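You operate a simulated robot arm through the tools that you are given. There is no shell and no other tool.

The job below is to be done with a simulated two-armed robot. You get a single attempt, and the scene is never put back.

## Task
Set the flush valve to full 4, half 1, and lock it again.
Fine: blue slider for full, green for half; the red lever frees and locks them.

It is judged by the outcome, as a careful person would: the job done as asked, and still so three seconds after it is handed in. It fails if anything else is knocked over, pushed out of place, dropped, spilled or broken.

## Robot
Two 7-joint arms with four-finger grippers on one trunk that stands fixed in place. Base frame: the origin is at the foot of the trunk, x ahead of it, y to its left, z up. Units: cm, rad, N and s.
The left shoulder is at [4, 18.1, 127.9], the right one opposite. With the tool pointing down near the work surface each hand reaches from about 30 to 82 cm from the base axis, measured 20 degrees to its own side. Payload 3.67 kg a hand.
The tool frame of a hand sits at the grasp point between the pads (the TCP): z along the fingers, y along the line on which they close. The tips reach 2.8 cm beyond it. The gripper opens to 11.2 cm. The gripper's body begins 7.3 cm behind the TCP.
Orientation is that of the tool frame in the base frame, as a unit quaternion [w, x, y, z]. With the fingers straight down and closing along the base's y, the tool's x points along the base's -x, its y along +y and its z along -z.

## Interface
- The arms move only by the tool arm_command. It takes "left_motion", "right_motion" or both (then of equal length, played together; a hand with none holds still); each is a list of rows, each a list of 2 entries, a list of its own where there are three numbers: the shift along the base's x, y, z in units of 500 mm (1.0 is 500 mm), then the turn, a rotation vector about the base's x, y, z in units of 90 degrees (1.0 is 90 degrees). In form: [[[dx, dy, dz], [ax, ay, az]], ...]. A call has 1 to 20 rows; each row is the pose to reach, as a shift and turn from the pose commanded when the call began. "left_claw" and "right_claw" are, for a hand that has rows, the closure, from 0 (fully open) to 1 (shut), set as the call begins (left out, the last holds). A call with a number of a shift or a turn outside -1 to 1 is refused whole. Rows are played at 5 a second. More than 5 cm and 0.15 rad between two rows, or a gripper value outside its range, and nothing of the call is played. A pose out of reach is approached as far as the arm can. The call stops where the force on the tool passes 40 N (or 10 N more than at its start, if that is more) or the arm is blocked; 0.2 s more then pass. The fingers move at their own pace and stop on an object; they squeeze with about 34 N. The grip force told is the motor's: it shows also when the fingers shut on nothing. Time passes only in rows, and 0.2 s behind the last, so rows that repeat a pose let the fingers close. The reply holds the time, the measured pose of the TCP, the force on the tool along the base axes, the opening and the grip force, in the units named above and with some noise, with the torque about the TCP (base axes, N m) and any sound that the robot's microphone picked up.
- Cameras (640 x 400 px; columns grow to the right, rows downward): "scene" is now at [9.99, -2.9, 149.95]; the picture's right is [-0.34, -0.94, 0.00], its down [-0.60, 0.22, -0.77] and it looks along [0.72, -0.26, -0.64] (base axes); focal length 347 px, centre (320, 200). "left" rides on the left gripper at [6, 1.8, -10.4] in its tool frame; the picture's right is [-0.29, 0.96, 0.00], its down [-0.80, -0.24, -0.55] and it looks along [-0.53, -0.16, 0.83] (tool axes); focal length 234 px, centre (320, 200). "right" rides on the right gripper at [6, -1.8, -10.4] in its tool frame; the picture's right is [0.29, 0.96, 0.00], its down [-0.80, 0.24, -0.55] and it looks along [-0.53, 0.16, 0.83] (tool axes); focal length 234 px, centre (320, 200). There is no depth. A picture from a camera that has moved, and an enlarged one, comes with that camera's place and axes in the base frame and with its lens.
- capture(camera): a new picture of that camera. It takes no simulated time.
- move_column(by): slides the trunk up (or, below 0, down) by that many cm; the arms and the scene camera ride with it, the base frame stays. It gives what a move gives, with no picture.
- pan_tilt(pan, tilt): turns the head with the scene camera to pan (to the left, within 1.501 rad either way) and tilt (down, from -0.506 to 1.204), counted from straight ahead of the robot. It gives what a move gives.
- close_up(camera, box): a new picture of the part [left, top, right, bottom] of that camera's present view, enlarged. It takes no simulated time.
- close_job(): hands the job in; it is judged then, once.

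Places have to be worked out from the pictures, the camera data and where the tool is seen. Open the grippers and draw the arms clear of the work before you hand the job in, unless the task says otherwise.

The tools are called after "Request:" as a command line: name --argument value ..., lists and objects as JSON in quotes. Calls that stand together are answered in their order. arm_command: Moves the arms, as the interface text tells. Its arguments: {"type":"object","properties":{"left_motion":{"type":"array","items":{"type":"array"}},"left_claw":{"type":"number"},"right_motion":{"type":"array","items":{"type":"array"}},"right_claw":{"type":"number"}},"required":[]} The other tools are called the same way: move_column (by) slides the trunk up or down; pan_tilt (pan, tilt) turns the head that bears the scene camera; capture (camera) takes a picture; close_up (camera, box) takes an enlarged picture of a part of a camera's view; close_job () hands the job in.

At the start:

```text
time_s: 0.0
left_position: [50.39, 5.05, 124.93]
left_orientation: [-0.001, 0.0, 1.0, 0.0]
left_wrist_force: [0.3, 1.7, 0.3]
left_ft_torque: [0.0, 0.03, 0.01]
left_gripper_width: 11.19
left_finger_force: 0.1
right_position: [41.29, -29.23, 115.12]
right_orientation: [0.0, 0.0, 1.0, 0.0]
right_wrist_force: [0.5, 0.2, 0.6]
right_ft_torque: [0.0, -0.02, -0.01]
right_gripper_width: 11.18
right_finger_force: 0.0
trunk travel left (down, up): [-40.0, 11.4]
head pan, tilt: [-0.351, 0.693]
```

scene: 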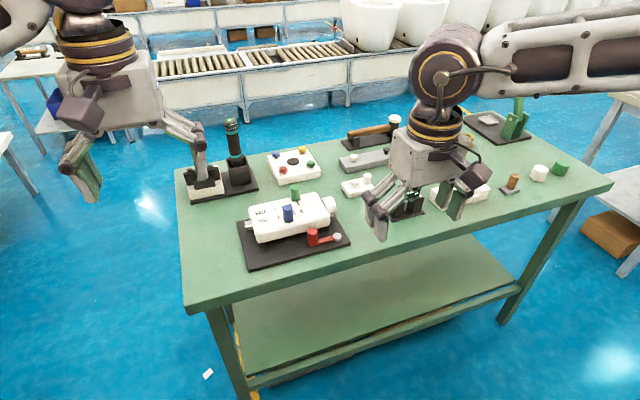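
right: 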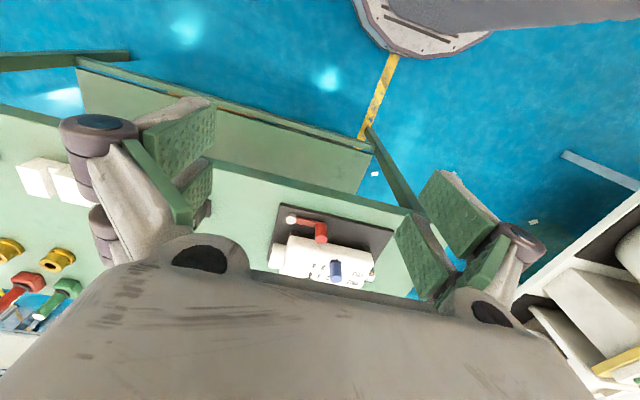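
left: 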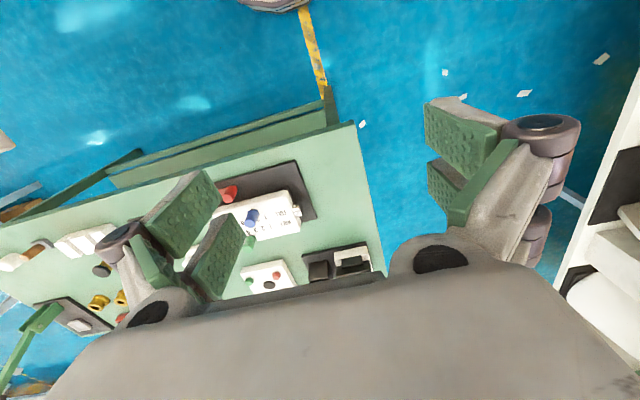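

The flush valve appears as the white cylinder with blue, green and red parts on a dark base near the table's left front edge. I take an enlarged picture to read its scales.

Request:
close_up --camera "scene" --box '[220, 170, 370, 275]'

Request:
close_up --camera "left" --box '[190, 140, 340, 260]'

Request:
close_up --camera "right" --box '[250, 190, 410, 300]'

```text
3.81 times, centred on (295, 222) of scene
camera zoom: at [9.99, -2.9, 149.95], right [-0.34, -0.94, 0.0], down [-0.6, 0.22, -0.77], along [0.72, -0.26, -0.64], focal length 1321 px, centre (415, 114)
```

zoom: 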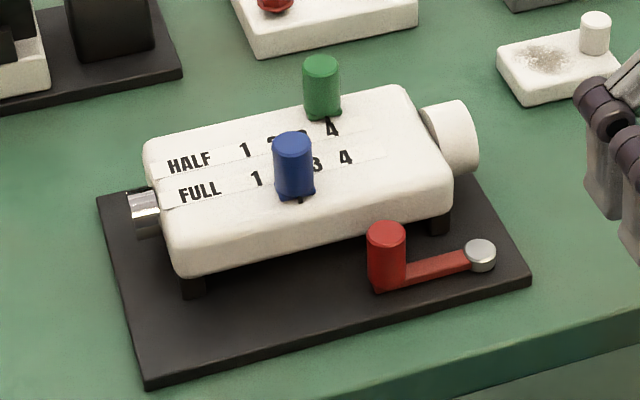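

```text
3.33 times, centred on (265, 200) of left
camera zoom: at [44.54, 6.93, 135.3], right [0.29, 0.96, 0.0], down [0.8, -0.24, 0.55], along [0.53, -0.16, -0.83], focal length 781 px, centre (503, 200)
```

zoom: 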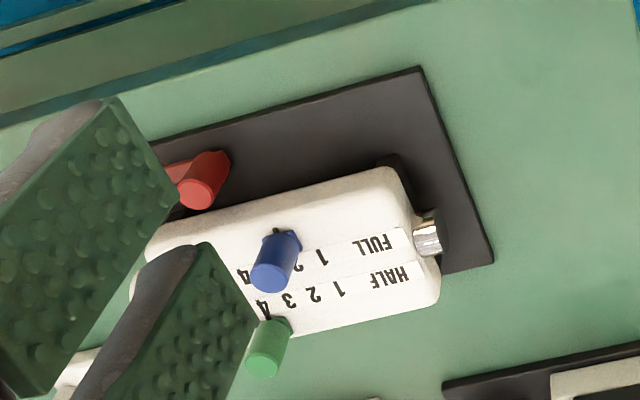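

```text
3.64 times, centred on (330, 245) of right
camera zoom: at [35.36, -31.01, 125.45], right [-0.29, 0.96, 0.0], down [0.8, 0.24, 0.55], along [0.53, 0.16, -0.83], focal length 852 px, centre (284, 36)
```

zoom: 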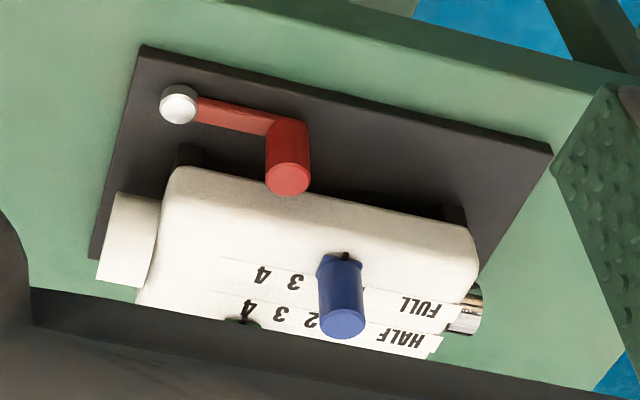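

The blue slider seems to be at full 2 and the green one at half 4, and the red lever seems to pivot on the silver disc. I zoom in further to see the pointers and how the lever is built.

Request:
close_up --camera "scene" --box '[258, 180, 314, 215]'

Request:
close_up --camera "scene" --box '[296, 215, 352, 250]'

Request:
close_up --camera "left" --box '[230, 180, 310, 250]'

Request:
close_up --camera "right" --box '[270, 195, 390, 285]'

```text
11.43 times, centred on (286, 198) of scene
camera zoom: at [9.99, -2.9, 149.95], right [-0.34, -0.94, 0.0], down [-0.6, 0.22, -0.77], along [0.72, -0.26, -0.64], focal length 3962 px, centre (709, 229)
```

zoom: 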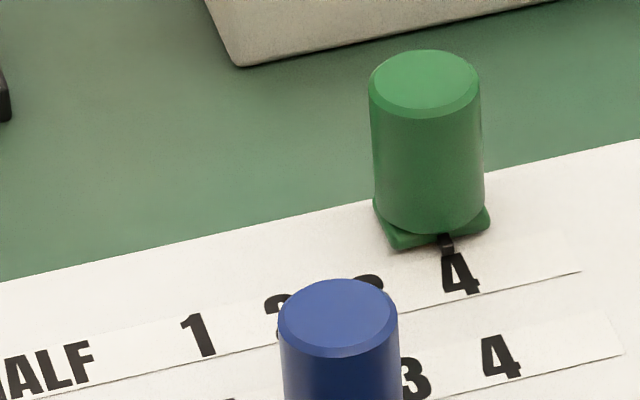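

```text
11.43 times, centred on (324, 232) of scene
camera zoom: at [9.99, -2.9, 149.95], right [-0.34, -0.94, 0.0], down [-0.6, 0.22, -0.77], along [0.72, -0.26, -0.64], focal length 3962 px, centre (274, -171)
```

zoom: 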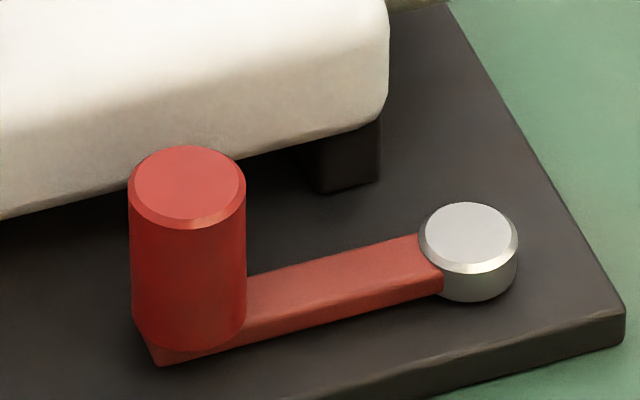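

```text
5.71 times, centred on (270, 215) of left
camera zoom: at [44.54, 6.93, 135.3], right [0.29, 0.96, 0.0], down [0.8, -0.24, 0.55], along [0.53, -0.16, -0.83], focal length 1338 px, centre (606, 114)
```

zoom: 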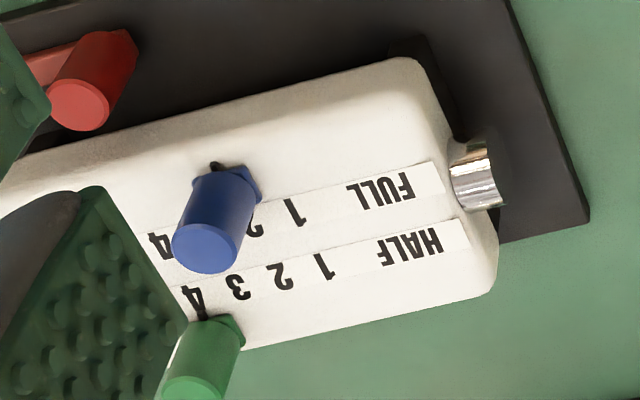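

```text
4.44 times, centred on (330, 240) of right
camera zoom: at [35.36, -31.01, 125.45], right [-0.29, 0.96, 0.0], down [0.8, 0.24, 0.55], along [0.53, 0.16, -0.83], focal length 1041 px, centre (276, 22)
```

zoom: 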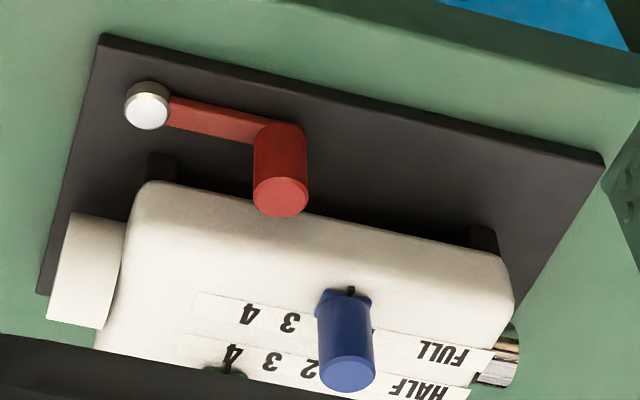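

The scale labels work out at y ≈ -14.5 (1) to -20.5 (4), with blue at about (70.9, -16.6) and green at about (78, -20.6). The red handle is near (66.5, -21.4) and its pivot near (66.9, -28). I bring the right hand nearer, staying well above the table, to check the lever gap.

Request:
arm_command --right_motion '[[[0.0535, 0.026, -0.0355], [0, 0, 0]], [[0.107, 0.052, -0.071], [0, 0, 0]], [[0.1605, 0.078, -0.1065], [0, 0, 0]], [[0.214, 0.104, -0.142], [0, 0, 0]], [[0.214, 0.104, -0.142], [0, 0, 0]]]'

Request:
capture --camera "right"

Request:
capture --camera "scene"

```text
time_s: 1.2
left_position: [50.42, 4.96, 124.9]
left_orientation: [0.0, 0.0, 1.0, 0.0]
left_wrist_force: [-0.4, -0.2, 0.7]
left_ft_torque: [0.03, -0.01, 0.01]
left_gripper_width: 11.18
left_finger_force: 0.0
right_position: [52.07, -24.0, 108.03]
right_orientation: [0.001, 0.0, 1.0, 0.001]
right_wrist_force: [0.1, -0.2, -0.3]
right_ft_torque: [-0.01, -0.01, -0.01]
right_gripper_width: 11.21
right_finger_force: 0.0
trunk travel left (down, up): [-40.0, 11.4]
head pan, tilt: [-0.351, 0.693]
```

```text
taken
camera right: at [46.04, -25.82, 118.34], right [-0.29, 0.96, 0.0], down [0.8, 0.24, 0.55], along [0.53, 0.16, -0.83], focal length 234 px, centre (320, 200)
```

right: 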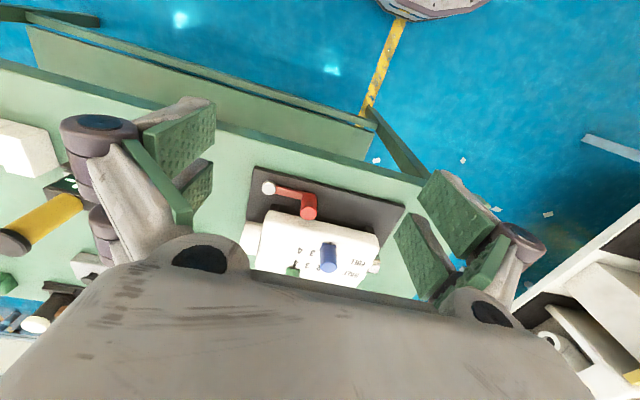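

```text
taken
camera scene: at [9.9, -2.95, 149.95], right [-0.34, -0.94, 0.0], down [-0.6, 0.22, -0.77], along [0.72, -0.26, -0.64], focal length 347 px, centre (320, 200)
```

scene: 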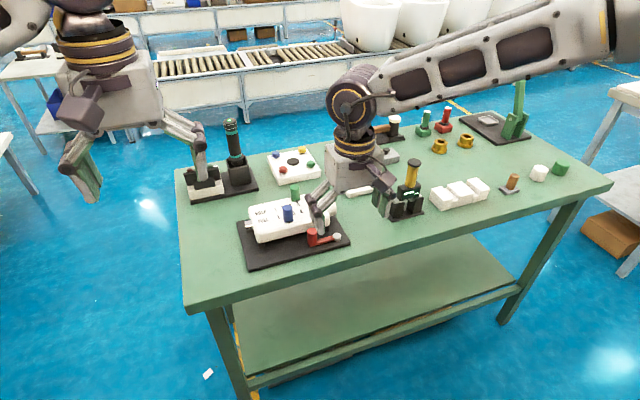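

The camera now looks down on the valve from nearer. I zoom in on the lever and sliders.

Request:
close_up --camera "right" --box '[235, 155, 415, 290]'

Request:
close_up --camera "right" --box '[250, 170, 346, 230]'

Request:
close_up --camera "right" --box '[270, 220, 382, 290]'

```text
2.96 times, centred on (325, 222) of right
camera zoom: at [46.04, -25.82, 118.34], right [-0.29, 0.96, 0.0], down [0.8, 0.24, 0.55], along [0.53, 0.16, -0.83], focal length 694 px, centre (305, 133)
```

zoom: 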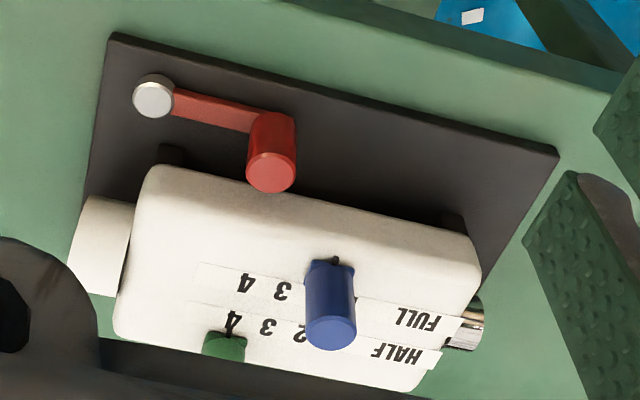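

```text
6.67 times, centred on (298, 200) of right
camera zoom: at [46.04, -25.82, 118.34], right [-0.29, 0.96, 0.0], down [0.8, 0.24, 0.55], along [0.53, 0.16, -0.83], focal length 1561 px, centre (467, 200)
```

zoom: 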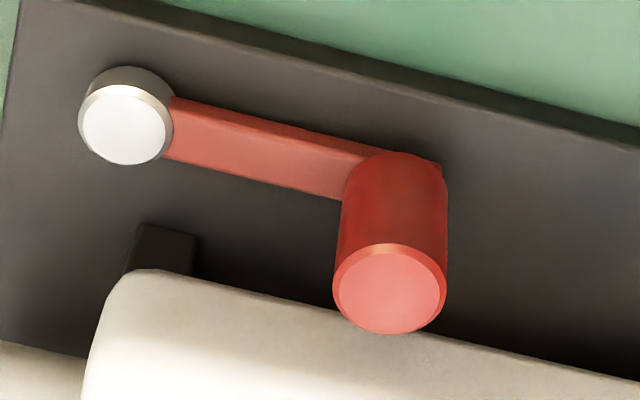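

```text
5.71 times, centred on (326, 255) of right
camera zoom: at [46.04, -25.82, 118.34], right [-0.29, 0.96, 0.0], down [0.8, 0.24, 0.55], along [0.53, 0.16, -0.83], focal length 1338 px, centre (286, -114)
```

zoom: 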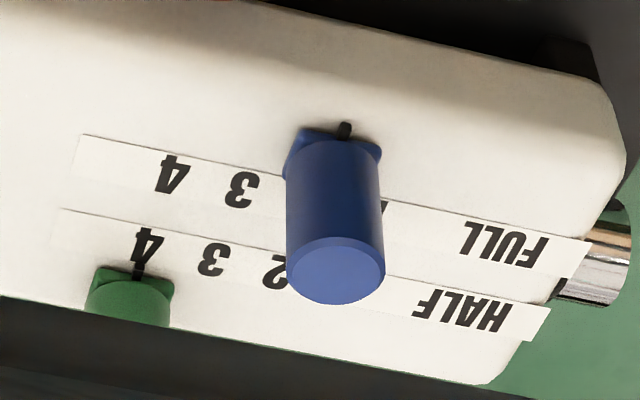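

The handle's top is at about (66.6, -21.4, 90.5) with roughly 1.4 cm between it and the body, so I will grip it along y and swing it toward -x about the pivot at (66.8, -28.1). I half close the right gripper and move above the handle.

Request:
arm_command --right_motion '[[[0.06, 0.01, -0.04], [0, 0, 0]], [[0.12, 0.02, -0.08], [0, 0, 0]], [[0.18, 0.03, -0.12], [0, 0, 0]], [[0.24, 0.042, -0.16], [0, 0, 0]], [[0.292, 0.0525, -0.2], [0, 0, 0]], [[0.292, 0.0525, -0.2], [0, 0, 0]]]' --right_claw 0.5

Request:
capture --camera "right"

Request:
close_up --camera "scene" --box '[220, 150, 380, 270]'

Request:
close_up --camera "left" --box '[190, 140, 340, 260]'

```text
time_s: 2.6
left_position: [50.48, 5.05, 124.88]
left_orientation: [0.001, 0.0, 1.0, 0.0]
left_wrist_force: [0.0, 0.5, 0.4]
left_ft_torque: [0.01, 0.05, -0.03]
left_gripper_width: 11.2
left_finger_force: 0.0
right_position: [63.79, -22.94, 99.64]
right_orientation: [0.0, 0.001, 1.0, -0.001]
right_wrist_force: [0.6, -1.3, -0.4]
right_ft_torque: [0.01, -0.03, -0.01]
right_gripper_width: 5.6
right_finger_force: 0.0
right hand out of reach, approached as far as the arm can: row 4, 5, 6
trunk travel left (down, up): [-40.0, 11.4]
head pan, tilt: [-0.351, 0.693]
```

```text
taken
camera right: at [57.76, -24.76, 110.07], right [-0.29, 0.96, 0.0], down [0.8, 0.24, 0.55], along [0.53, 0.16, -0.83], focal length 234 px, centre (320, 200)
```

right: 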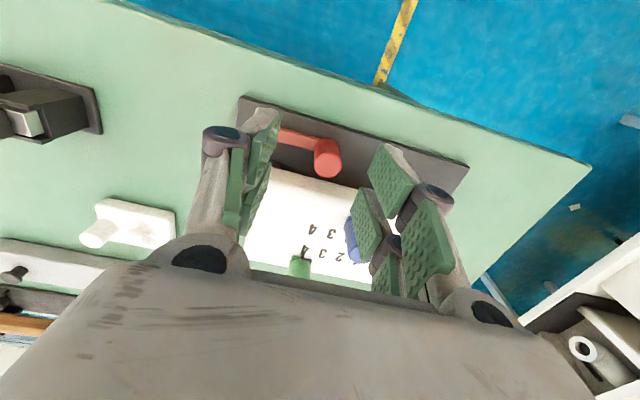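

```text
3.33 times, centred on (300, 210) of scene
camera zoom: at [9.99, -2.89, 149.95], right [-0.34, -0.94, 0.0], down [-0.6, 0.22, -0.77], along [0.72, -0.26, -0.64], focal length 1156 px, centre (387, 167)
```

zoom: 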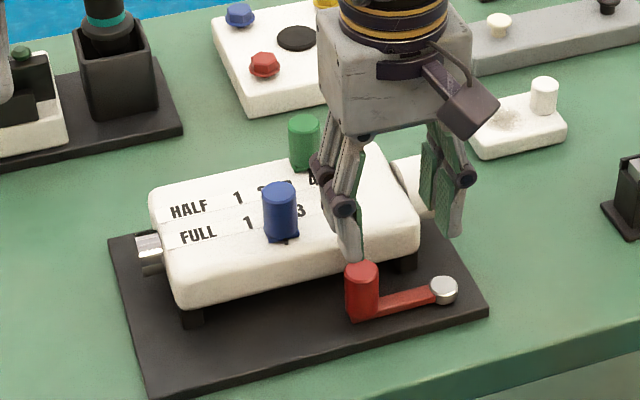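

```text
3.33 times, centred on (265, 200) of left
camera zoom: at [44.53, 6.95, 135.3], right [0.29, 0.96, 0.0], down [0.8, -0.24, 0.55], along [0.53, -0.16, -0.83], focal length 781 px, centre (503, 200)
```

zoom: 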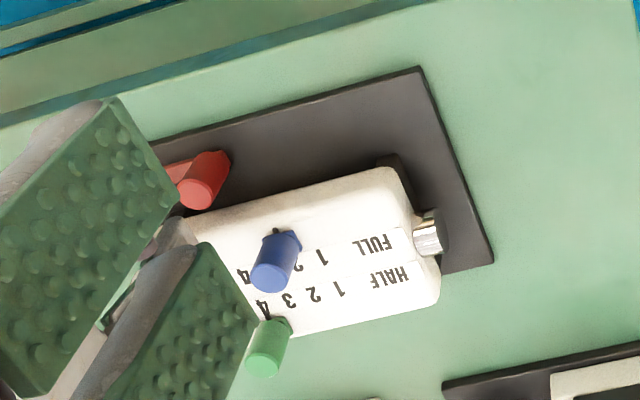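

The right hand stopped short at (63.8, -22.9, 99.6), out of reach at this height. I draw back a little to a reachable pose and read where the commanded reference stands.

Request:
arm_command --right_motion '[[[-0.06, 0, 0], [0, 0, 0]], [[-0.12, 0, 0], [0, 0, 0]], [[-0.12, 0, 0], [0, 0, 0]]]'

```text
time_s: 3.4
left_position: [50.56, 5.03, 124.87]
left_orientation: [0.0, -0.001, 1.0, 0.0]
left_wrist_force: [-0.1, -0.6, -0.7]
left_ft_torque: [0.01, 0.0, 0.0]
left_gripper_width: 11.21
left_finger_force: 0.1
right_position: [57.79, -22.86, 99.62]
right_orientation: [-0.001, -0.001, 1.0, 0.0]
right_wrist_force: [0.0, 0.7, 0.2]
right_ft_torque: [0.01, 0.01, -0.03]
right_gripper_width: 5.64
right_finger_force: 0.1
trunk travel left (down, up): [-40.0, 11.4]
head pan, tilt: [-0.351, 0.693]
```

The reference follows the pose actually reached, now (57.8, -22.9, 99.6). I lower the hand in front of the plate to gripping height, y = -21.4, to approach the handle from the -x side.

Request:
arm_command --right_motion '[[[0, 0.01, -0.064], [0, 0, 0]], [[0, 0.02, -0.128], [0, 0, 0]], [[0, 0.029, -0.192], [0, 0, 0]], [[0.04, 0.029, -0.192], [0, 0, 0]], [[0.08, 0.029, -0.192], [0, 0, 0]], [[0.08, 0.029, -0.192], [0, 0, 0]]]'

Request:
capture --camera "right"

Request:
close_up --camera "scene" --box '[220, 150, 380, 270]'

```text
time_s: 4.8
left_position: [50.33, 4.99, 124.95]
left_orientation: [0.0, 0.0, 1.0, 0.0]
left_wrist_force: [-0.2, -0.1, 0.4]
left_ft_torque: [0.0, 0.0, 0.0]
left_gripper_width: 11.21
left_finger_force: 0.0
right_position: [59.02, -23.41, 92.55]
right_orientation: [0.0, -0.001, 1.0, 0.0]
right_wrist_force: [-0.5, 0.7, 0.5]
right_ft_torque: [0.01, -0.01, -0.02]
right_gripper_width: 5.6
right_finger_force: 0.1
right hand out of reach, approached as far as the arm can: row 3, 4, 5, 6
trunk travel left (down, up): [-40.0, 11.4]
head pan, tilt: [-0.351, 0.693]
```

```text
taken
camera right: at [53.04, -25.23, 102.87], right [-0.29, 0.96, 0.0], down [0.8, 0.24, 0.55], along [0.53, 0.16, -0.83], focal length 234 px, centre (320, 200)
```

right: 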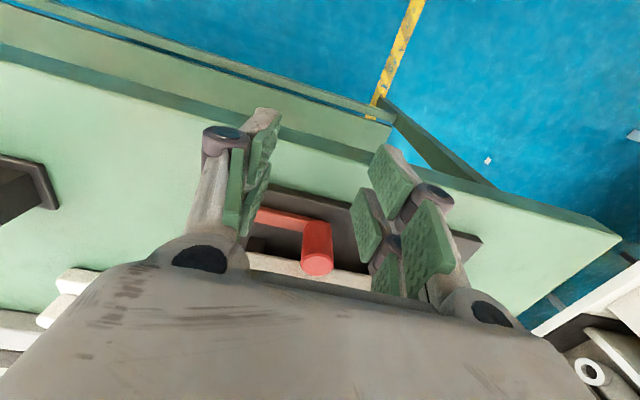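

```text
3.33 times, centred on (300, 210) of scene
camera zoom: at [9.95, -2.9, 149.95], right [-0.34, -0.94, 0.0], down [-0.6, 0.22, -0.77], along [0.72, -0.26, -0.64], focal length 1156 px, centre (387, 167)
```

zoom: 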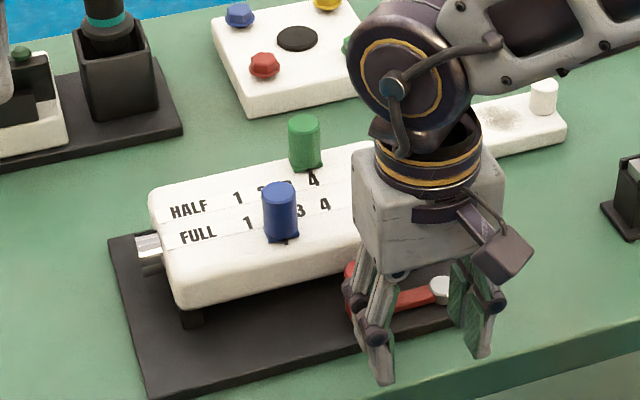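

At lower height the reach shrinks further, so the shoulder must come down. I first raise and draw back the right hand, so that the column can be lowered safely.

Request:
arm_command --right_motion '[[[-0.02, 0, 0.07], [0, 0, 0]], [[-0.05, 0, 0.14], [0, 0, 0]], [[-0.08, 0, 0.21], [0, 0, 0]], [[-0.11, 0, 0.28], [0, 0, 0]], [[-0.14, 0, 0.35], [0, 0, 0]], [[-0.17, 0, 0.42], [0, 0, 0]], [[-0.18, 0, 0.5], [0, 0, 0]], [[-0.18, 0, 0.56], [0, 0, 0]], [[-0.18, 0, 0.56], [0, 0, 0]]]'

Request:
capture --camera "scene"

```text
time_s: 6.8
left_position: [50.45, 5.08, 124.88]
left_orientation: [0.0, -0.001, 1.0, 0.001]
left_wrist_force: [1.0, -0.3, 0.1]
left_ft_torque: [0.02, 0.03, 0.0]
left_gripper_width: 11.2
left_finger_force: 0.1
right_position: [50.22, -23.57, 120.38]
right_orientation: [0.0, 0.0, 1.0, 0.0]
right_wrist_force: [-0.9, 0.0, -0.5]
right_ft_torque: [0.01, 0.01, 0.0]
right_gripper_width: 5.6
right_finger_force: 0.1
trunk travel left (down, up): [-40.0, 11.4]
head pan, tilt: [-0.351, 0.693]
```

```text
taken
camera scene: at [10.02, -2.92, 149.94], right [-0.34, -0.94, 0.0], down [-0.6, 0.22, -0.77], along [0.72, -0.26, -0.64], focal length 347 px, centre (320, 200)
```

scene: 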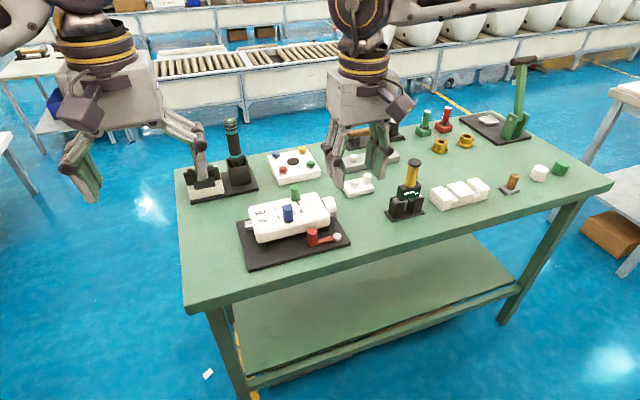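

Before lowering the column I pan the head to the right to see where the right elbow and forearm are relative to the table.

Request:
pan_tilt --pan -1.1 --tilt 0.5

Request:
capture --camera "scene"

```text
time_s: 7.9
left_position: [50.37, 5.02, 124.92]
left_orientation: [0.0, 0.001, 1.0, 0.0]
left_wrist_force: [-0.2, -1.0, 0.0]
left_ft_torque: [-0.01, 0.02, 0.02]
left_gripper_width: 11.2
left_finger_force: 0.1
right_position: [50.17, -23.47, 120.42]
right_orientation: [0.0, 0.0, 1.0, 0.0]
right_wrist_force: [-0.2, -0.7, 0.4]
right_ft_torque: [-0.01, 0.01, 0.02]
right_gripper_width: 5.6
right_finger_force: 0.0
trunk travel left (down, up): [-40.0, 11.4]
head pan, tilt: [-1.1, 0.499]
```

```text
taken
camera scene: at [6.14, -8.08, 151.66], right [-0.89, -0.45, 0.0], down [-0.22, 0.43, -0.88], along [0.4, -0.78, -0.48], focal length 347 px, centre (320, 200)
```

scene: 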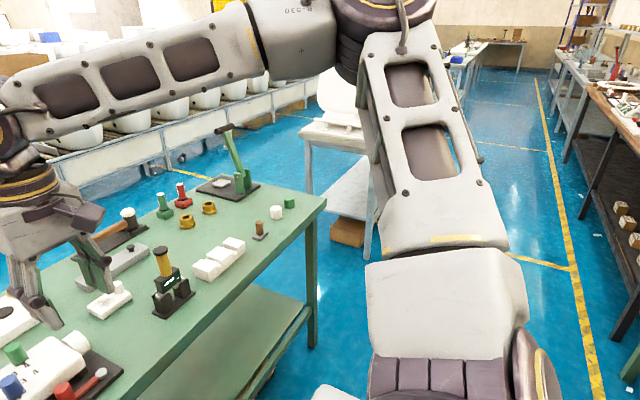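

The right elbow is high and to the side, with the forearm well above the table objects, so lowering the column 20 cm is clear. I lower it and turn the head back to the valve.

Request:
move_column --by -20

Request:
pan_tilt --pan -0.3 --tilt 0.6

Request:
capture --camera "scene"

```text
time_s: 10.1
left_position: [50.48, 5.11, 105.08]
left_orientation: [0.0, 0.0, 1.0, 0.0]
left_wrist_force: [0.1, 1.0, -0.5]
left_ft_torque: [0.0, 0.01, -0.02]
left_gripper_width: 11.21
left_finger_force: 0.1
right_position: [50.14, -23.45, 100.65]
right_orientation: [0.001, 0.0, 1.0, 0.0]
right_wrist_force: [-0.2, 0.9, 0.2]
right_ft_torque: [0.04, 0.02, 0.03]
right_gripper_width: 5.58
right_finger_force: 0.0
trunk travel left (down, up): [-20.0, 31.4]
head pan, tilt: [-1.1, 0.499]
```

```text
time_s: 11.2
left_position: [50.46, 4.97, 105.0]
left_orientation: [0.0, -0.001, 1.0, 0.0]
left_wrist_force: [0.1, 0.0, -0.3]
left_ft_torque: [0.0, 0.0, 0.02]
left_gripper_width: 11.22
left_finger_force: 0.0
right_position: [50.15, -23.48, 100.44]
right_orientation: [-0.001, -0.001, 1.0, 0.0]
right_wrist_force: [0.1, -0.2, 0.4]
right_ft_torque: [0.0, 0.02, 0.01]
right_gripper_width: 5.57
right_finger_force: 0.1
trunk travel left (down, up): [-20.0, 31.4]
head pan, tilt: [-0.3, 0.6]
```

```text
taken
camera scene: at [10.43, -2.6, 130.86], right [-0.3, -0.95, 0.0], down [-0.54, 0.17, -0.82], along [0.79, -0.24, -0.57], focal length 347 px, centre (320, 200)
```

scene: 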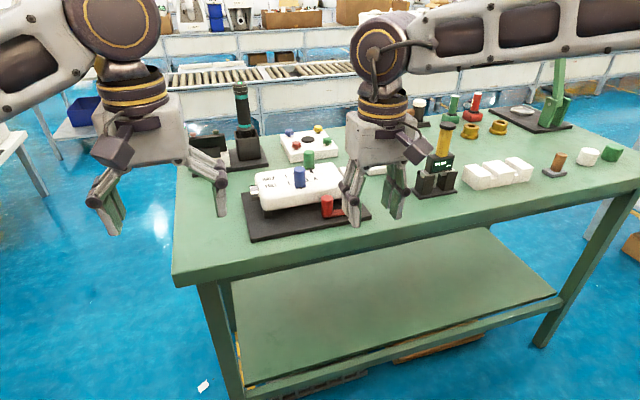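

The column is down and the right hand stands at (50.1, -23.5, 100.4). I bring it to gripping height (TCP z ≈ 90) in front of the handle at y = -21.4.

Request:
arm_command --right_motion '[[[0.046, 0.014, -0.07], [0, 0, 0]], [[0.092, 0.028, -0.14], [0, 0, 0]], [[0.137, 0.042, -0.208], [0, 0, 0]], [[0.19, 0.042, -0.208], [0, 0, 0]], [[0.23, 0.042, -0.208], [0, 0, 0]], [[0.23, 0.042, -0.208], [0, 0, 0]]]'

Request:
capture --camera "right"

Request:
close_up --camera "scene" --box '[230, 140, 390, 260]'

```text
time_s: 12.6
left_position: [50.39, 5.16, 105.1]
left_orientation: [0.0, 0.0, 1.0, 0.0]
left_wrist_force: [0.0, 0.2, -1.3]
left_ft_torque: [0.0, -0.01, 0.01]
left_gripper_width: 11.2
left_finger_force: 0.0
right_position: [61.73, -21.32, 90.2]
right_orientation: [-0.001, -0.001, 1.0, 0.0]
right_wrist_force: [0.1, 0.0, 0.6]
right_ft_torque: [0.02, -0.02, 0.01]
right_gripper_width: 5.59
right_finger_force: 0.1
trunk travel left (down, up): [-20.0, 31.4]
head pan, tilt: [-0.3, 0.6]
```

```text
taken
camera right: at [55.69, -23.16, 100.57], right [-0.29, 0.96, 0.0], down [0.8, 0.24, 0.55], along [0.53, 0.16, -0.83], focal length 234 px, centre (320, 200)
```

right: 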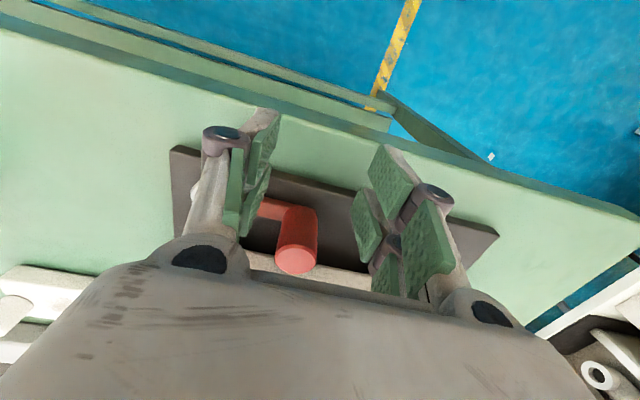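

```text
3.33 times, centred on (310, 200) of scene
camera zoom: at [10.39, -2.59, 130.86], right [-0.3, -0.96, 0.0], down [-0.54, 0.17, -0.83], along [0.79, -0.24, -0.56], focal length 1156 px, centre (353, 200)
```

zoom: 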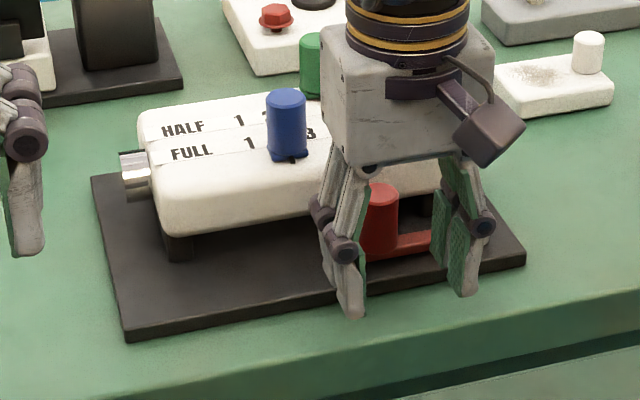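

The handle sits between the open fingers at about (66.8, -21.3). I go forward around it to x = 66.6, watching the force.

Request:
arm_command --right_motion '[[[0.033, 0, 0], [0, 0, 0]], [[0.066, 0, 0], [0, 0, 0]], [[0.098, -0.001, -0.004], [0, 0, 0]], [[0.098, -0.001, -0.004], [0, 0, 0]]]'

Request:
capture --camera "right"

Request:
close_up --camera "scene" --box '[280, 170, 376, 230]'

Request:
close_up --camera "left" --box '[100, 100, 340, 260]'

```text
time_s: 13.6
left_position: [50.46, 5.11, 105.09]
left_orientation: [0.0, 0.0, 1.0, 0.001]
left_wrist_force: [-0.3, -0.7, 0.2]
left_ft_torque: [-0.02, 0.0, 0.0]
left_gripper_width: 11.2
left_finger_force: 0.1
right_position: [66.47, -21.47, 90.0]
right_orientation: [0.001, 0.0, 1.0, 0.001]
right_wrist_force: [0.2, 0.0, -0.4]
right_ft_torque: [-0.02, -0.03, 0.03]
right_gripper_width: 5.59
right_finger_force: 0.0
trunk travel left (down, up): [-20.0, 31.4]
head pan, tilt: [-0.3, 0.6]
```

```text
taken
camera right: at [60.41, -23.28, 100.4], right [-0.29, 0.96, 0.0], down [0.8, 0.24, 0.56], along [0.53, 0.16, -0.83], focal length 234 px, centre (320, 200)
```

right: 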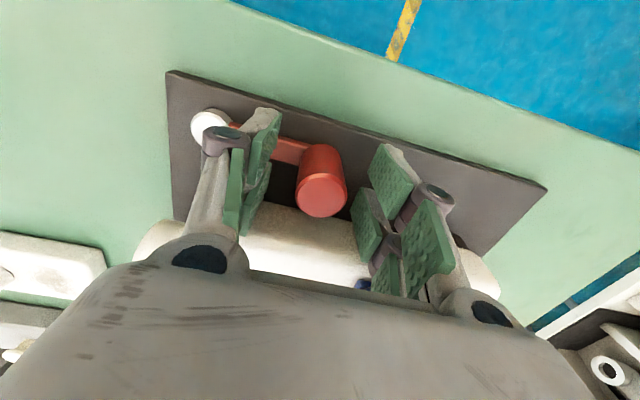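

```text
6.67 times, centred on (328, 200) of scene
camera zoom: at [10.39, -2.58, 130.86], right [-0.3, -0.96, 0.0], down [-0.54, 0.17, -0.83], along [0.79, -0.24, -0.56], focal length 2311 px, centre (267, 200)
```

zoom: 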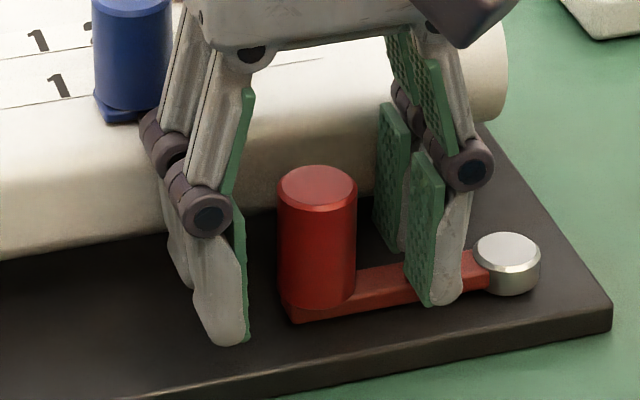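

```text
2.50 times, centred on (220, 180) of left
camera zoom: at [44.5, 6.95, 115.42], right [0.29, 0.96, 0.0], down [0.8, -0.24, 0.55], along [0.53, -0.16, -0.83], focal length 585 px, centre (570, 250)
```

zoom: 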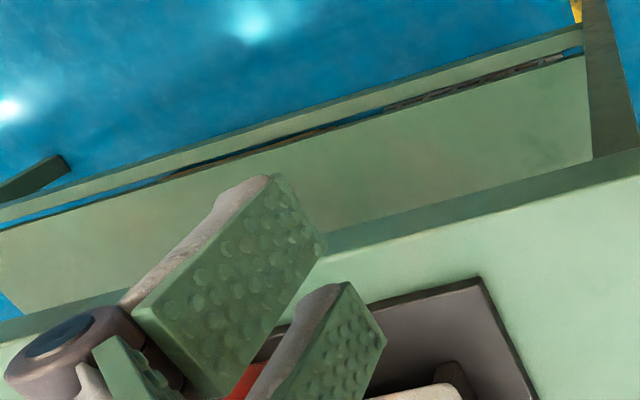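

The handle's axis reads as (66.4, -21.4), right at the TCP (66.5, -21.5). I close the gripper on it and wait for the fingers.

Request:
arm_command --right_motion '[[[0, 0, 0], [0, 0, 0]], [[0, 0, 0], [0, 0, 0]], [[0, 0, 0], [0, 0, 0]]]' --right_claw 1.0

Request:
close_up --camera "scene" --box '[280, 170, 376, 230]'

Request:
capture --camera "right"

```text
time_s: 14.4
left_position: [50.37, 5.08, 105.0]
left_orientation: [0.0, 0.0, 1.0, 0.001]
left_wrist_force: [-0.1, 0.8, 0.0]
left_ft_torque: [0.02, -0.02, -0.02]
left_gripper_width: 11.2
left_finger_force: 0.1
right_position: [66.37, -21.44, 90.06]
right_orientation: [0.0, 0.0, 1.0, 0.001]
right_wrist_force: [0.7, -0.9, 0.0]
right_ft_torque: [-0.05, -0.06, 0.05]
right_gripper_width: 2.3
right_finger_force: 44.9
trunk travel left (down, up): [-20.0, 31.4]
head pan, tilt: [-0.3, 0.6]
```

```text
6.67 times, centred on (328, 200) of scene
camera zoom: at [10.44, -2.6, 130.86], right [-0.3, -0.96, 0.0], down [-0.54, 0.17, -0.82], along [0.79, -0.24, -0.57], focal length 2311 px, centre (267, 200)
```

zoom: 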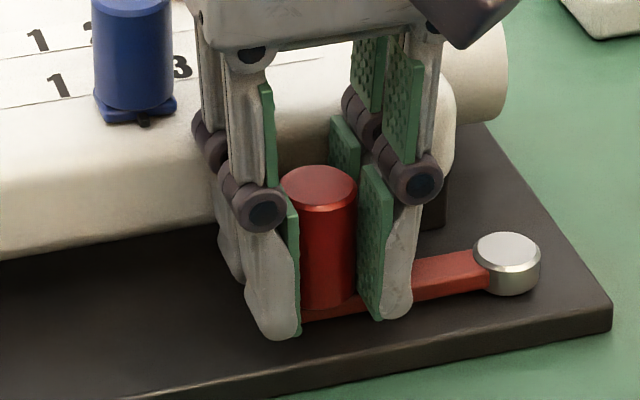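

```text
taken
camera right: at [60.43, -23.3, 100.37], right [-0.29, 0.96, 0.0], down [0.8, 0.24, 0.56], along [0.53, 0.16, -0.83], focal length 234 px, centre (320, 200)
```

right: 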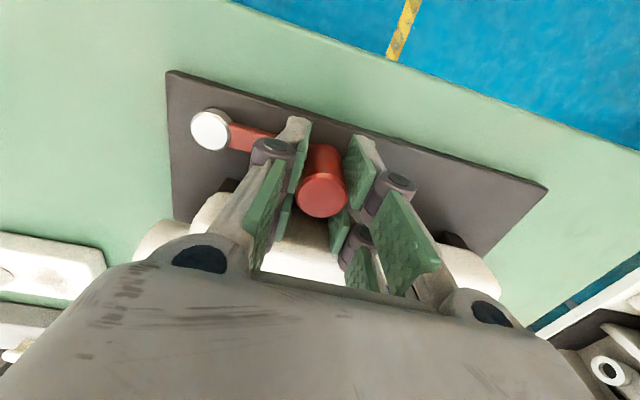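

The grip holds the handle (2.3 cm wide) with almost no side force. I try a first 12-degree swing toward -x about the pivot at (66.7, -28.2), radius 6.75 cm.

Request:
arm_command --right_motion '[[[-0.0094, -0.0003, 0], [0, 0, 0.0444]], [[-0.0188, -0.0013, 0], [0, 0, 0.0889]], [[-0.0281, -0.003, 0], [0, 0, 0.1333]], [[-0.0281, -0.003, 0], [0, 0, 0.1333]]]'

Request:
close_up --camera "scene" --box '[280, 170, 376, 230]'

```text
time_s: 15.4
left_position: [50.49, 5.05, 105.02]
left_orientation: [0.0, 0.0, 1.0, 0.0]
left_wrist_force: [-0.1, 0.3, 0.5]
left_ft_torque: [-0.01, -0.02, 0.03]
left_gripper_width: 11.19
left_finger_force: 0.1
right_position: [65.11, -21.61, 90.07]
right_orientation: [-0.001, -0.105, 0.994, 0.0]
right_wrist_force: [0.0, -4.3, 4.9]
right_ft_torque: [-0.17, -0.03, 0.01]
right_gripper_width: 2.25
right_finger_force: 45.1
trunk travel left (down, up): [-20.0, 31.4]
head pan, tilt: [-0.3, 0.6]
```

```text
6.67 times, centred on (328, 200) of scene
camera zoom: at [10.4, -2.64, 130.86], right [-0.3, -0.96, 0.0], down [-0.54, 0.17, -0.82], along [0.79, -0.24, -0.57], focal length 2311 px, centre (267, 200)
```

zoom: 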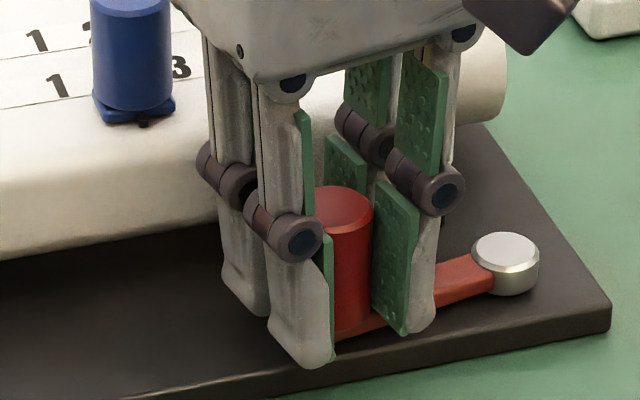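

The lever moves with only about 4 N toward the pivot, so I refine the arc slightly and swing on to about 44 degrees.

Request:
arm_command --right_motion '[[[-0.0173, -0.0085, 0], [0, 0, 0.0889]], [[-0.0338, -0.0174, 0], [0, 0, 0.1778]], [[-0.049, -0.0285, 0], [0, 0, 0.2667]], [[-0.0624, -0.0417, 0], [0, 0, 0.3556]], [[-0.0624, -0.0417, 0], [0, 0, 0.3556]]]'

Request:
close_up --camera "scene" --box '[270, 160, 382, 240]'

```text
time_s: 16.2
left_position: [50.41, 5.01, 105.04]
left_orientation: [0.0, 0.0, 1.0, 0.0]
left_wrist_force: [0.4, 0.6, 0.3]
left_ft_torque: [-0.08, -0.04, 0.04]
left_gripper_width: 11.23
left_finger_force: 0.1
right_position: [62.05, -22.98, 89.99]
right_orientation: [0.007, -0.301, 0.954, -0.009]
right_wrist_force: [6.2, -5.4, -10.9]
right_ft_torque: [1.03, -0.69, 0.13]
right_gripper_width: 2.21
right_finger_force: 45.2
right hand out of reach, approached as far as the arm can: row 3, 4
trunk travel left (down, up): [-20.0, 31.4]
head pan, tilt: [-0.3, 0.6]
stopped in row 4 (right hand): the force on the tool passed its limit at 58 N (the readings are from after the stop); the commanded pose is now the measured one
```

```text
5.00 times, centred on (326, 200) of scene
camera zoom: at [10.44, -2.63, 130.84], right [-0.3, -0.96, 0.0], down [-0.54, 0.17, -0.82], along [0.79, -0.24, -0.57], focal length 1733 px, centre (290, 200)
```

zoom: 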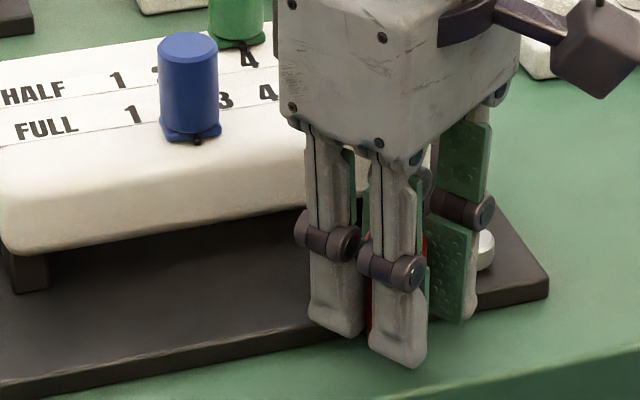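

The wrist ran out of turn at about 35 degrees of yaw and the force limit stopped the move. The lever has swung to roughly 40 degrees. I open the fingers a little to release the strain and look.

Request:
arm_command --right_motion '[[[0, 0, 0], [0, 0, 0]], [[0, 0, 0], [0, 0, 0]]]' --right_claw 0.6

Request:
capture --camera "right"

Request:
close_up --camera "scene" --box '[270, 160, 382, 240]'

```text
time_s: 16.9
left_position: [50.45, 5.06, 105.09]
left_orientation: [0.0, -0.001, 1.0, 0.0]
left_wrist_force: [0.2, 0.2, 0.8]
left_ft_torque: [0.03, 0.01, -0.02]
left_gripper_width: 11.2
left_finger_force: 0.1
right_position: [61.88, -22.79, 90.11]
right_orientation: [0.006, -0.301, 0.953, -0.007]
right_wrist_force: [-0.6, -0.6, 0.0]
right_ft_torque: [-0.01, -0.01, 0.01]
right_gripper_width: 4.49
right_finger_force: 0.1
trunk travel left (down, up): [-20.0, 31.4]
head pan, tilt: [-0.3, 0.6]
```

```text
taken
camera right: at [57.89, -27.56, 100.47], right [-0.79, 0.62, -0.02], down [0.51, 0.66, 0.56], along [0.36, 0.43, -0.83], focal length 234 px, centre (320, 200)
```

right: 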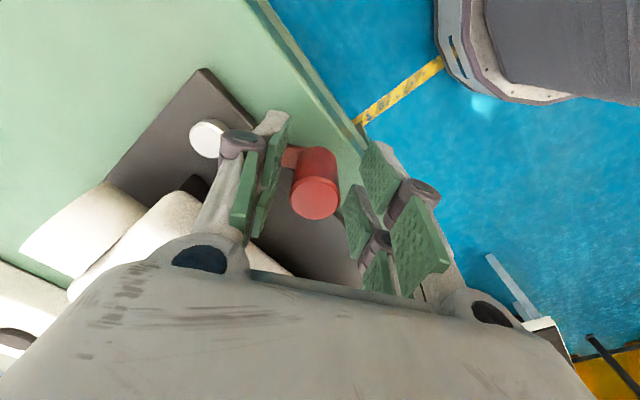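

```text
5.00 times, centred on (326, 200) of scene
camera zoom: at [10.43, -2.54, 130.86], right [-0.3, -0.96, 0.0], down [-0.54, 0.17, -0.82], along [0.79, -0.24, -0.57], focal length 1733 px, centre (290, 200)
```

zoom: 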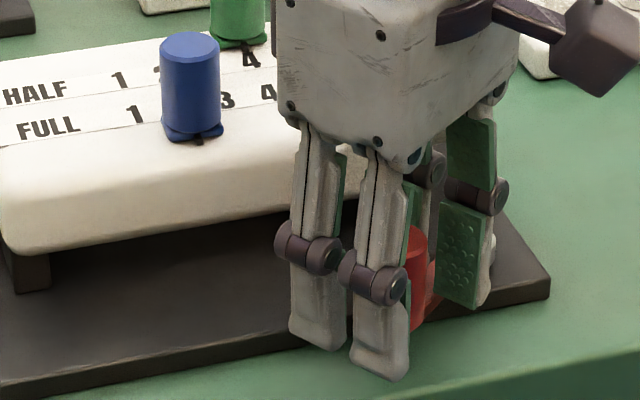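

The force is gone and the handle now stands at about (62.3, -22.6), some 36-40 degrees from the start. I turn the gripper back to zero yaw around the handle, still open.

Request:
arm_command --right_motion '[[[0.002, 0.001, 0], [0.002, 0.002, -0.078]], [[0.004, 0.002, 0], [0.004, 0.004, -0.156]], [[0.006, 0.003, 0], [0.007, 0.006, -0.233]], [[0.007, 0.004, 0], [0.009, 0.008, -0.311]], [[0.007, 0.004, 0], [0.01, 0.008, -0.388]], [[0.007, 0.004, 0], [0.01, 0.008, -0.388]]]'

Request:
capture --camera "right"

Request:
close_up --camera "scene" --box '[270, 160, 382, 240]'

```text
time_s: 18.2
left_position: [50.41, 5.08, 105.06]
left_orientation: [0.001, -0.001, 1.0, 0.0]
left_wrist_force: [-0.9, -0.9, -0.4]
left_ft_torque: [0.0, -0.03, -0.01]
left_gripper_width: 11.19
left_finger_force: 0.1
right_position: [62.32, -22.56, 90.08]
right_orientation: [-0.001, -0.001, 1.0, 0.001]
right_wrist_force: [-1.2, -0.1, 0.5]
right_ft_torque: [0.02, 0.02, 0.05]
right_gripper_width: 4.48
right_finger_force: 0.0
trunk travel left (down, up): [-20.0, 31.4]
head pan, tilt: [-0.3, 0.6]
```

```text
taken
camera right: at [56.31, -24.43, 100.47], right [-0.29, 0.96, 0.0], down [0.8, 0.24, 0.55], along [0.53, 0.16, -0.83], focal length 234 px, centre (320, 200)
```

right: 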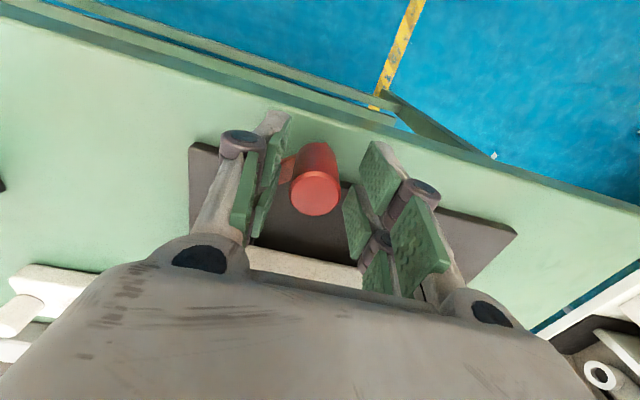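

```text
5.00 times, centred on (326, 200) of scene
camera zoom: at [10.44, -2.6, 130.86], right [-0.3, -0.96, 0.0], down [-0.54, 0.17, -0.82], along [0.79, -0.24, -0.57], focal length 1733 px, centre (290, 200)
```

zoom: 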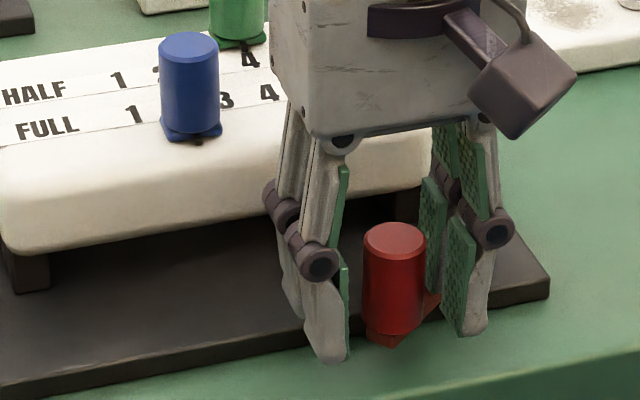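

The handle's axis is near (62.45, -22.85) and untouched by the turn. I centre on it and close again.

Request:
arm_command --right_motion '[[[0.0026, -0.005, 0], [0, 0, 0]], [[0.0026, -0.005, 0], [0, 0, 0]], [[0.0026, -0.005, 0], [0, 0, 0]]]' --right_claw 1.0

```text
time_s: 19.1
left_position: [50.52, 5.05, 105.0]
left_orientation: [0.0, -0.002, 1.0, 0.0]
left_wrist_force: [0.1, -0.2, 0.2]
left_ft_torque: [-0.02, -0.03, -0.01]
left_gripper_width: 11.2
left_finger_force: 0.0
right_position: [62.44, -22.77, 90.01]
right_orientation: [0.001, -0.002, 1.0, 0.001]
right_wrist_force: [0.0, 1.2, -2.2]
right_ft_torque: [0.15, -0.01, 0.07]
right_gripper_width: 2.24
right_finger_force: 44.8
trunk travel left (down, up): [-20.0, 31.4]
head pan, tilt: [-0.3, 0.6]
```

The grip is good with small forces. Now I translate along the arc without turning the wrist, to about 58 degrees.

Request:
arm_command --right_motion '[[[-0.0103, -0.0105, 0], [0, 0, 0]], [[-0.0229, -0.025, 0], [0, 0, 0]], [[-0.0334, -0.0411, 0], [0, 0, 0]], [[-0.0334, -0.0411, 0], [0, 0, 0]]]'

Request:
close_up --camera "scene" --box '[270, 160, 382, 240]'

```text
time_s: 20.1
left_position: [50.33, 5.1, 105.18]
left_orientation: [-0.001, 0.0, 1.0, -0.001]
left_wrist_force: [-0.5, 0.6, -0.7]
left_ft_torque: [-0.01, -0.02, 0.02]
left_gripper_width: 11.23
left_finger_force: 0.1
right_position: [60.62, -24.79, 90.11]
right_orientation: [-0.001, -0.002, 1.0, 0.001]
right_wrist_force: [-12.4, 9.6, -3.0]
right_ft_torque: [0.53, 0.07, 0.11]
right_gripper_width: 2.2
right_finger_force: 45.3
trunk travel left (down, up): [-20.0, 31.4]
head pan, tilt: [-0.3, 0.6]
```

```text
5.00 times, centred on (326, 200) of scene
camera zoom: at [10.29, -2.48, 130.87], right [-0.3, -0.96, 0.0], down [-0.54, 0.17, -0.83], along [0.79, -0.25, -0.56], focal length 1733 px, centre (290, 200)
```

zoom: 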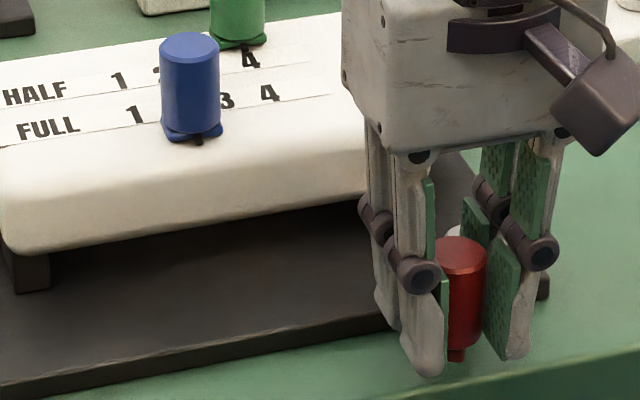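

The readings fit a circle with pivot (66.5, -28.2) and radius 6.8 cm, so my arc was slightly inside it. The tangential resistance is only about 2 N and there is no stop yet, so I go on with the corrected arc.

Request:
arm_command --right_motion '[[[-0.0112, -0.0143, 0], [0, 0, 0]], [[-0.0174, -0.0323, 0], [0, 0, 0]], [[-0.0174, -0.0323, 0], [0, 0, 0]]]'

Request:
close_up --camera "scene" --box '[270, 160, 382, 240]'

```text
time_s: 20.9
left_position: [50.57, 4.96, 104.93]
left_orientation: [-0.002, 0.001, 1.0, -0.001]
left_wrist_force: [0.4, -0.1, 0.9]
left_ft_torque: [0.03, 0.02, 0.03]
left_gripper_width: 11.21
left_finger_force: 0.0
right_position: [60.0, -25.86, 90.15]
right_orientation: [0.002, -0.004, 1.0, 0.006]
right_wrist_force: [13.2, 31.5, -7.6]
right_ft_torque: [0.5, -0.7, -0.03]
right_gripper_width: 2.18
right_finger_force: 45.3
trunk travel left (down, up): [-20.0, 31.4]
head pan, tilt: [-0.3, 0.6]
stopped in row 3 (right hand): the force on the tool passed its limit at 42 N (the readings are from after the stop); the commanded pose is now the measured one
```

```text
5.00 times, centred on (326, 200) of scene
camera zoom: at [10.72, -2.42, 130.84], right [-0.3, -0.96, 0.0], down [-0.54, 0.17, -0.82], along [0.79, -0.24, -0.57], focal length 1733 px, centre (290, 200)
```

zoom: 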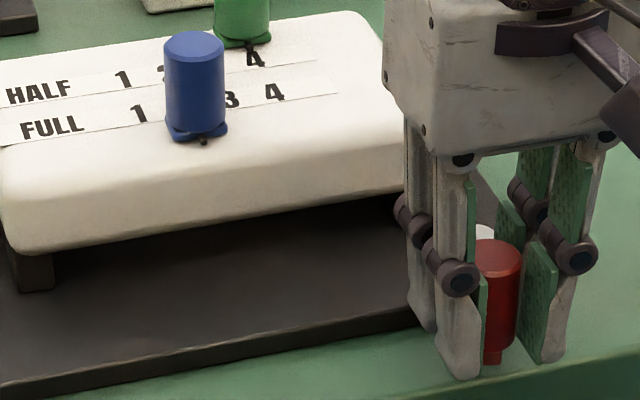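

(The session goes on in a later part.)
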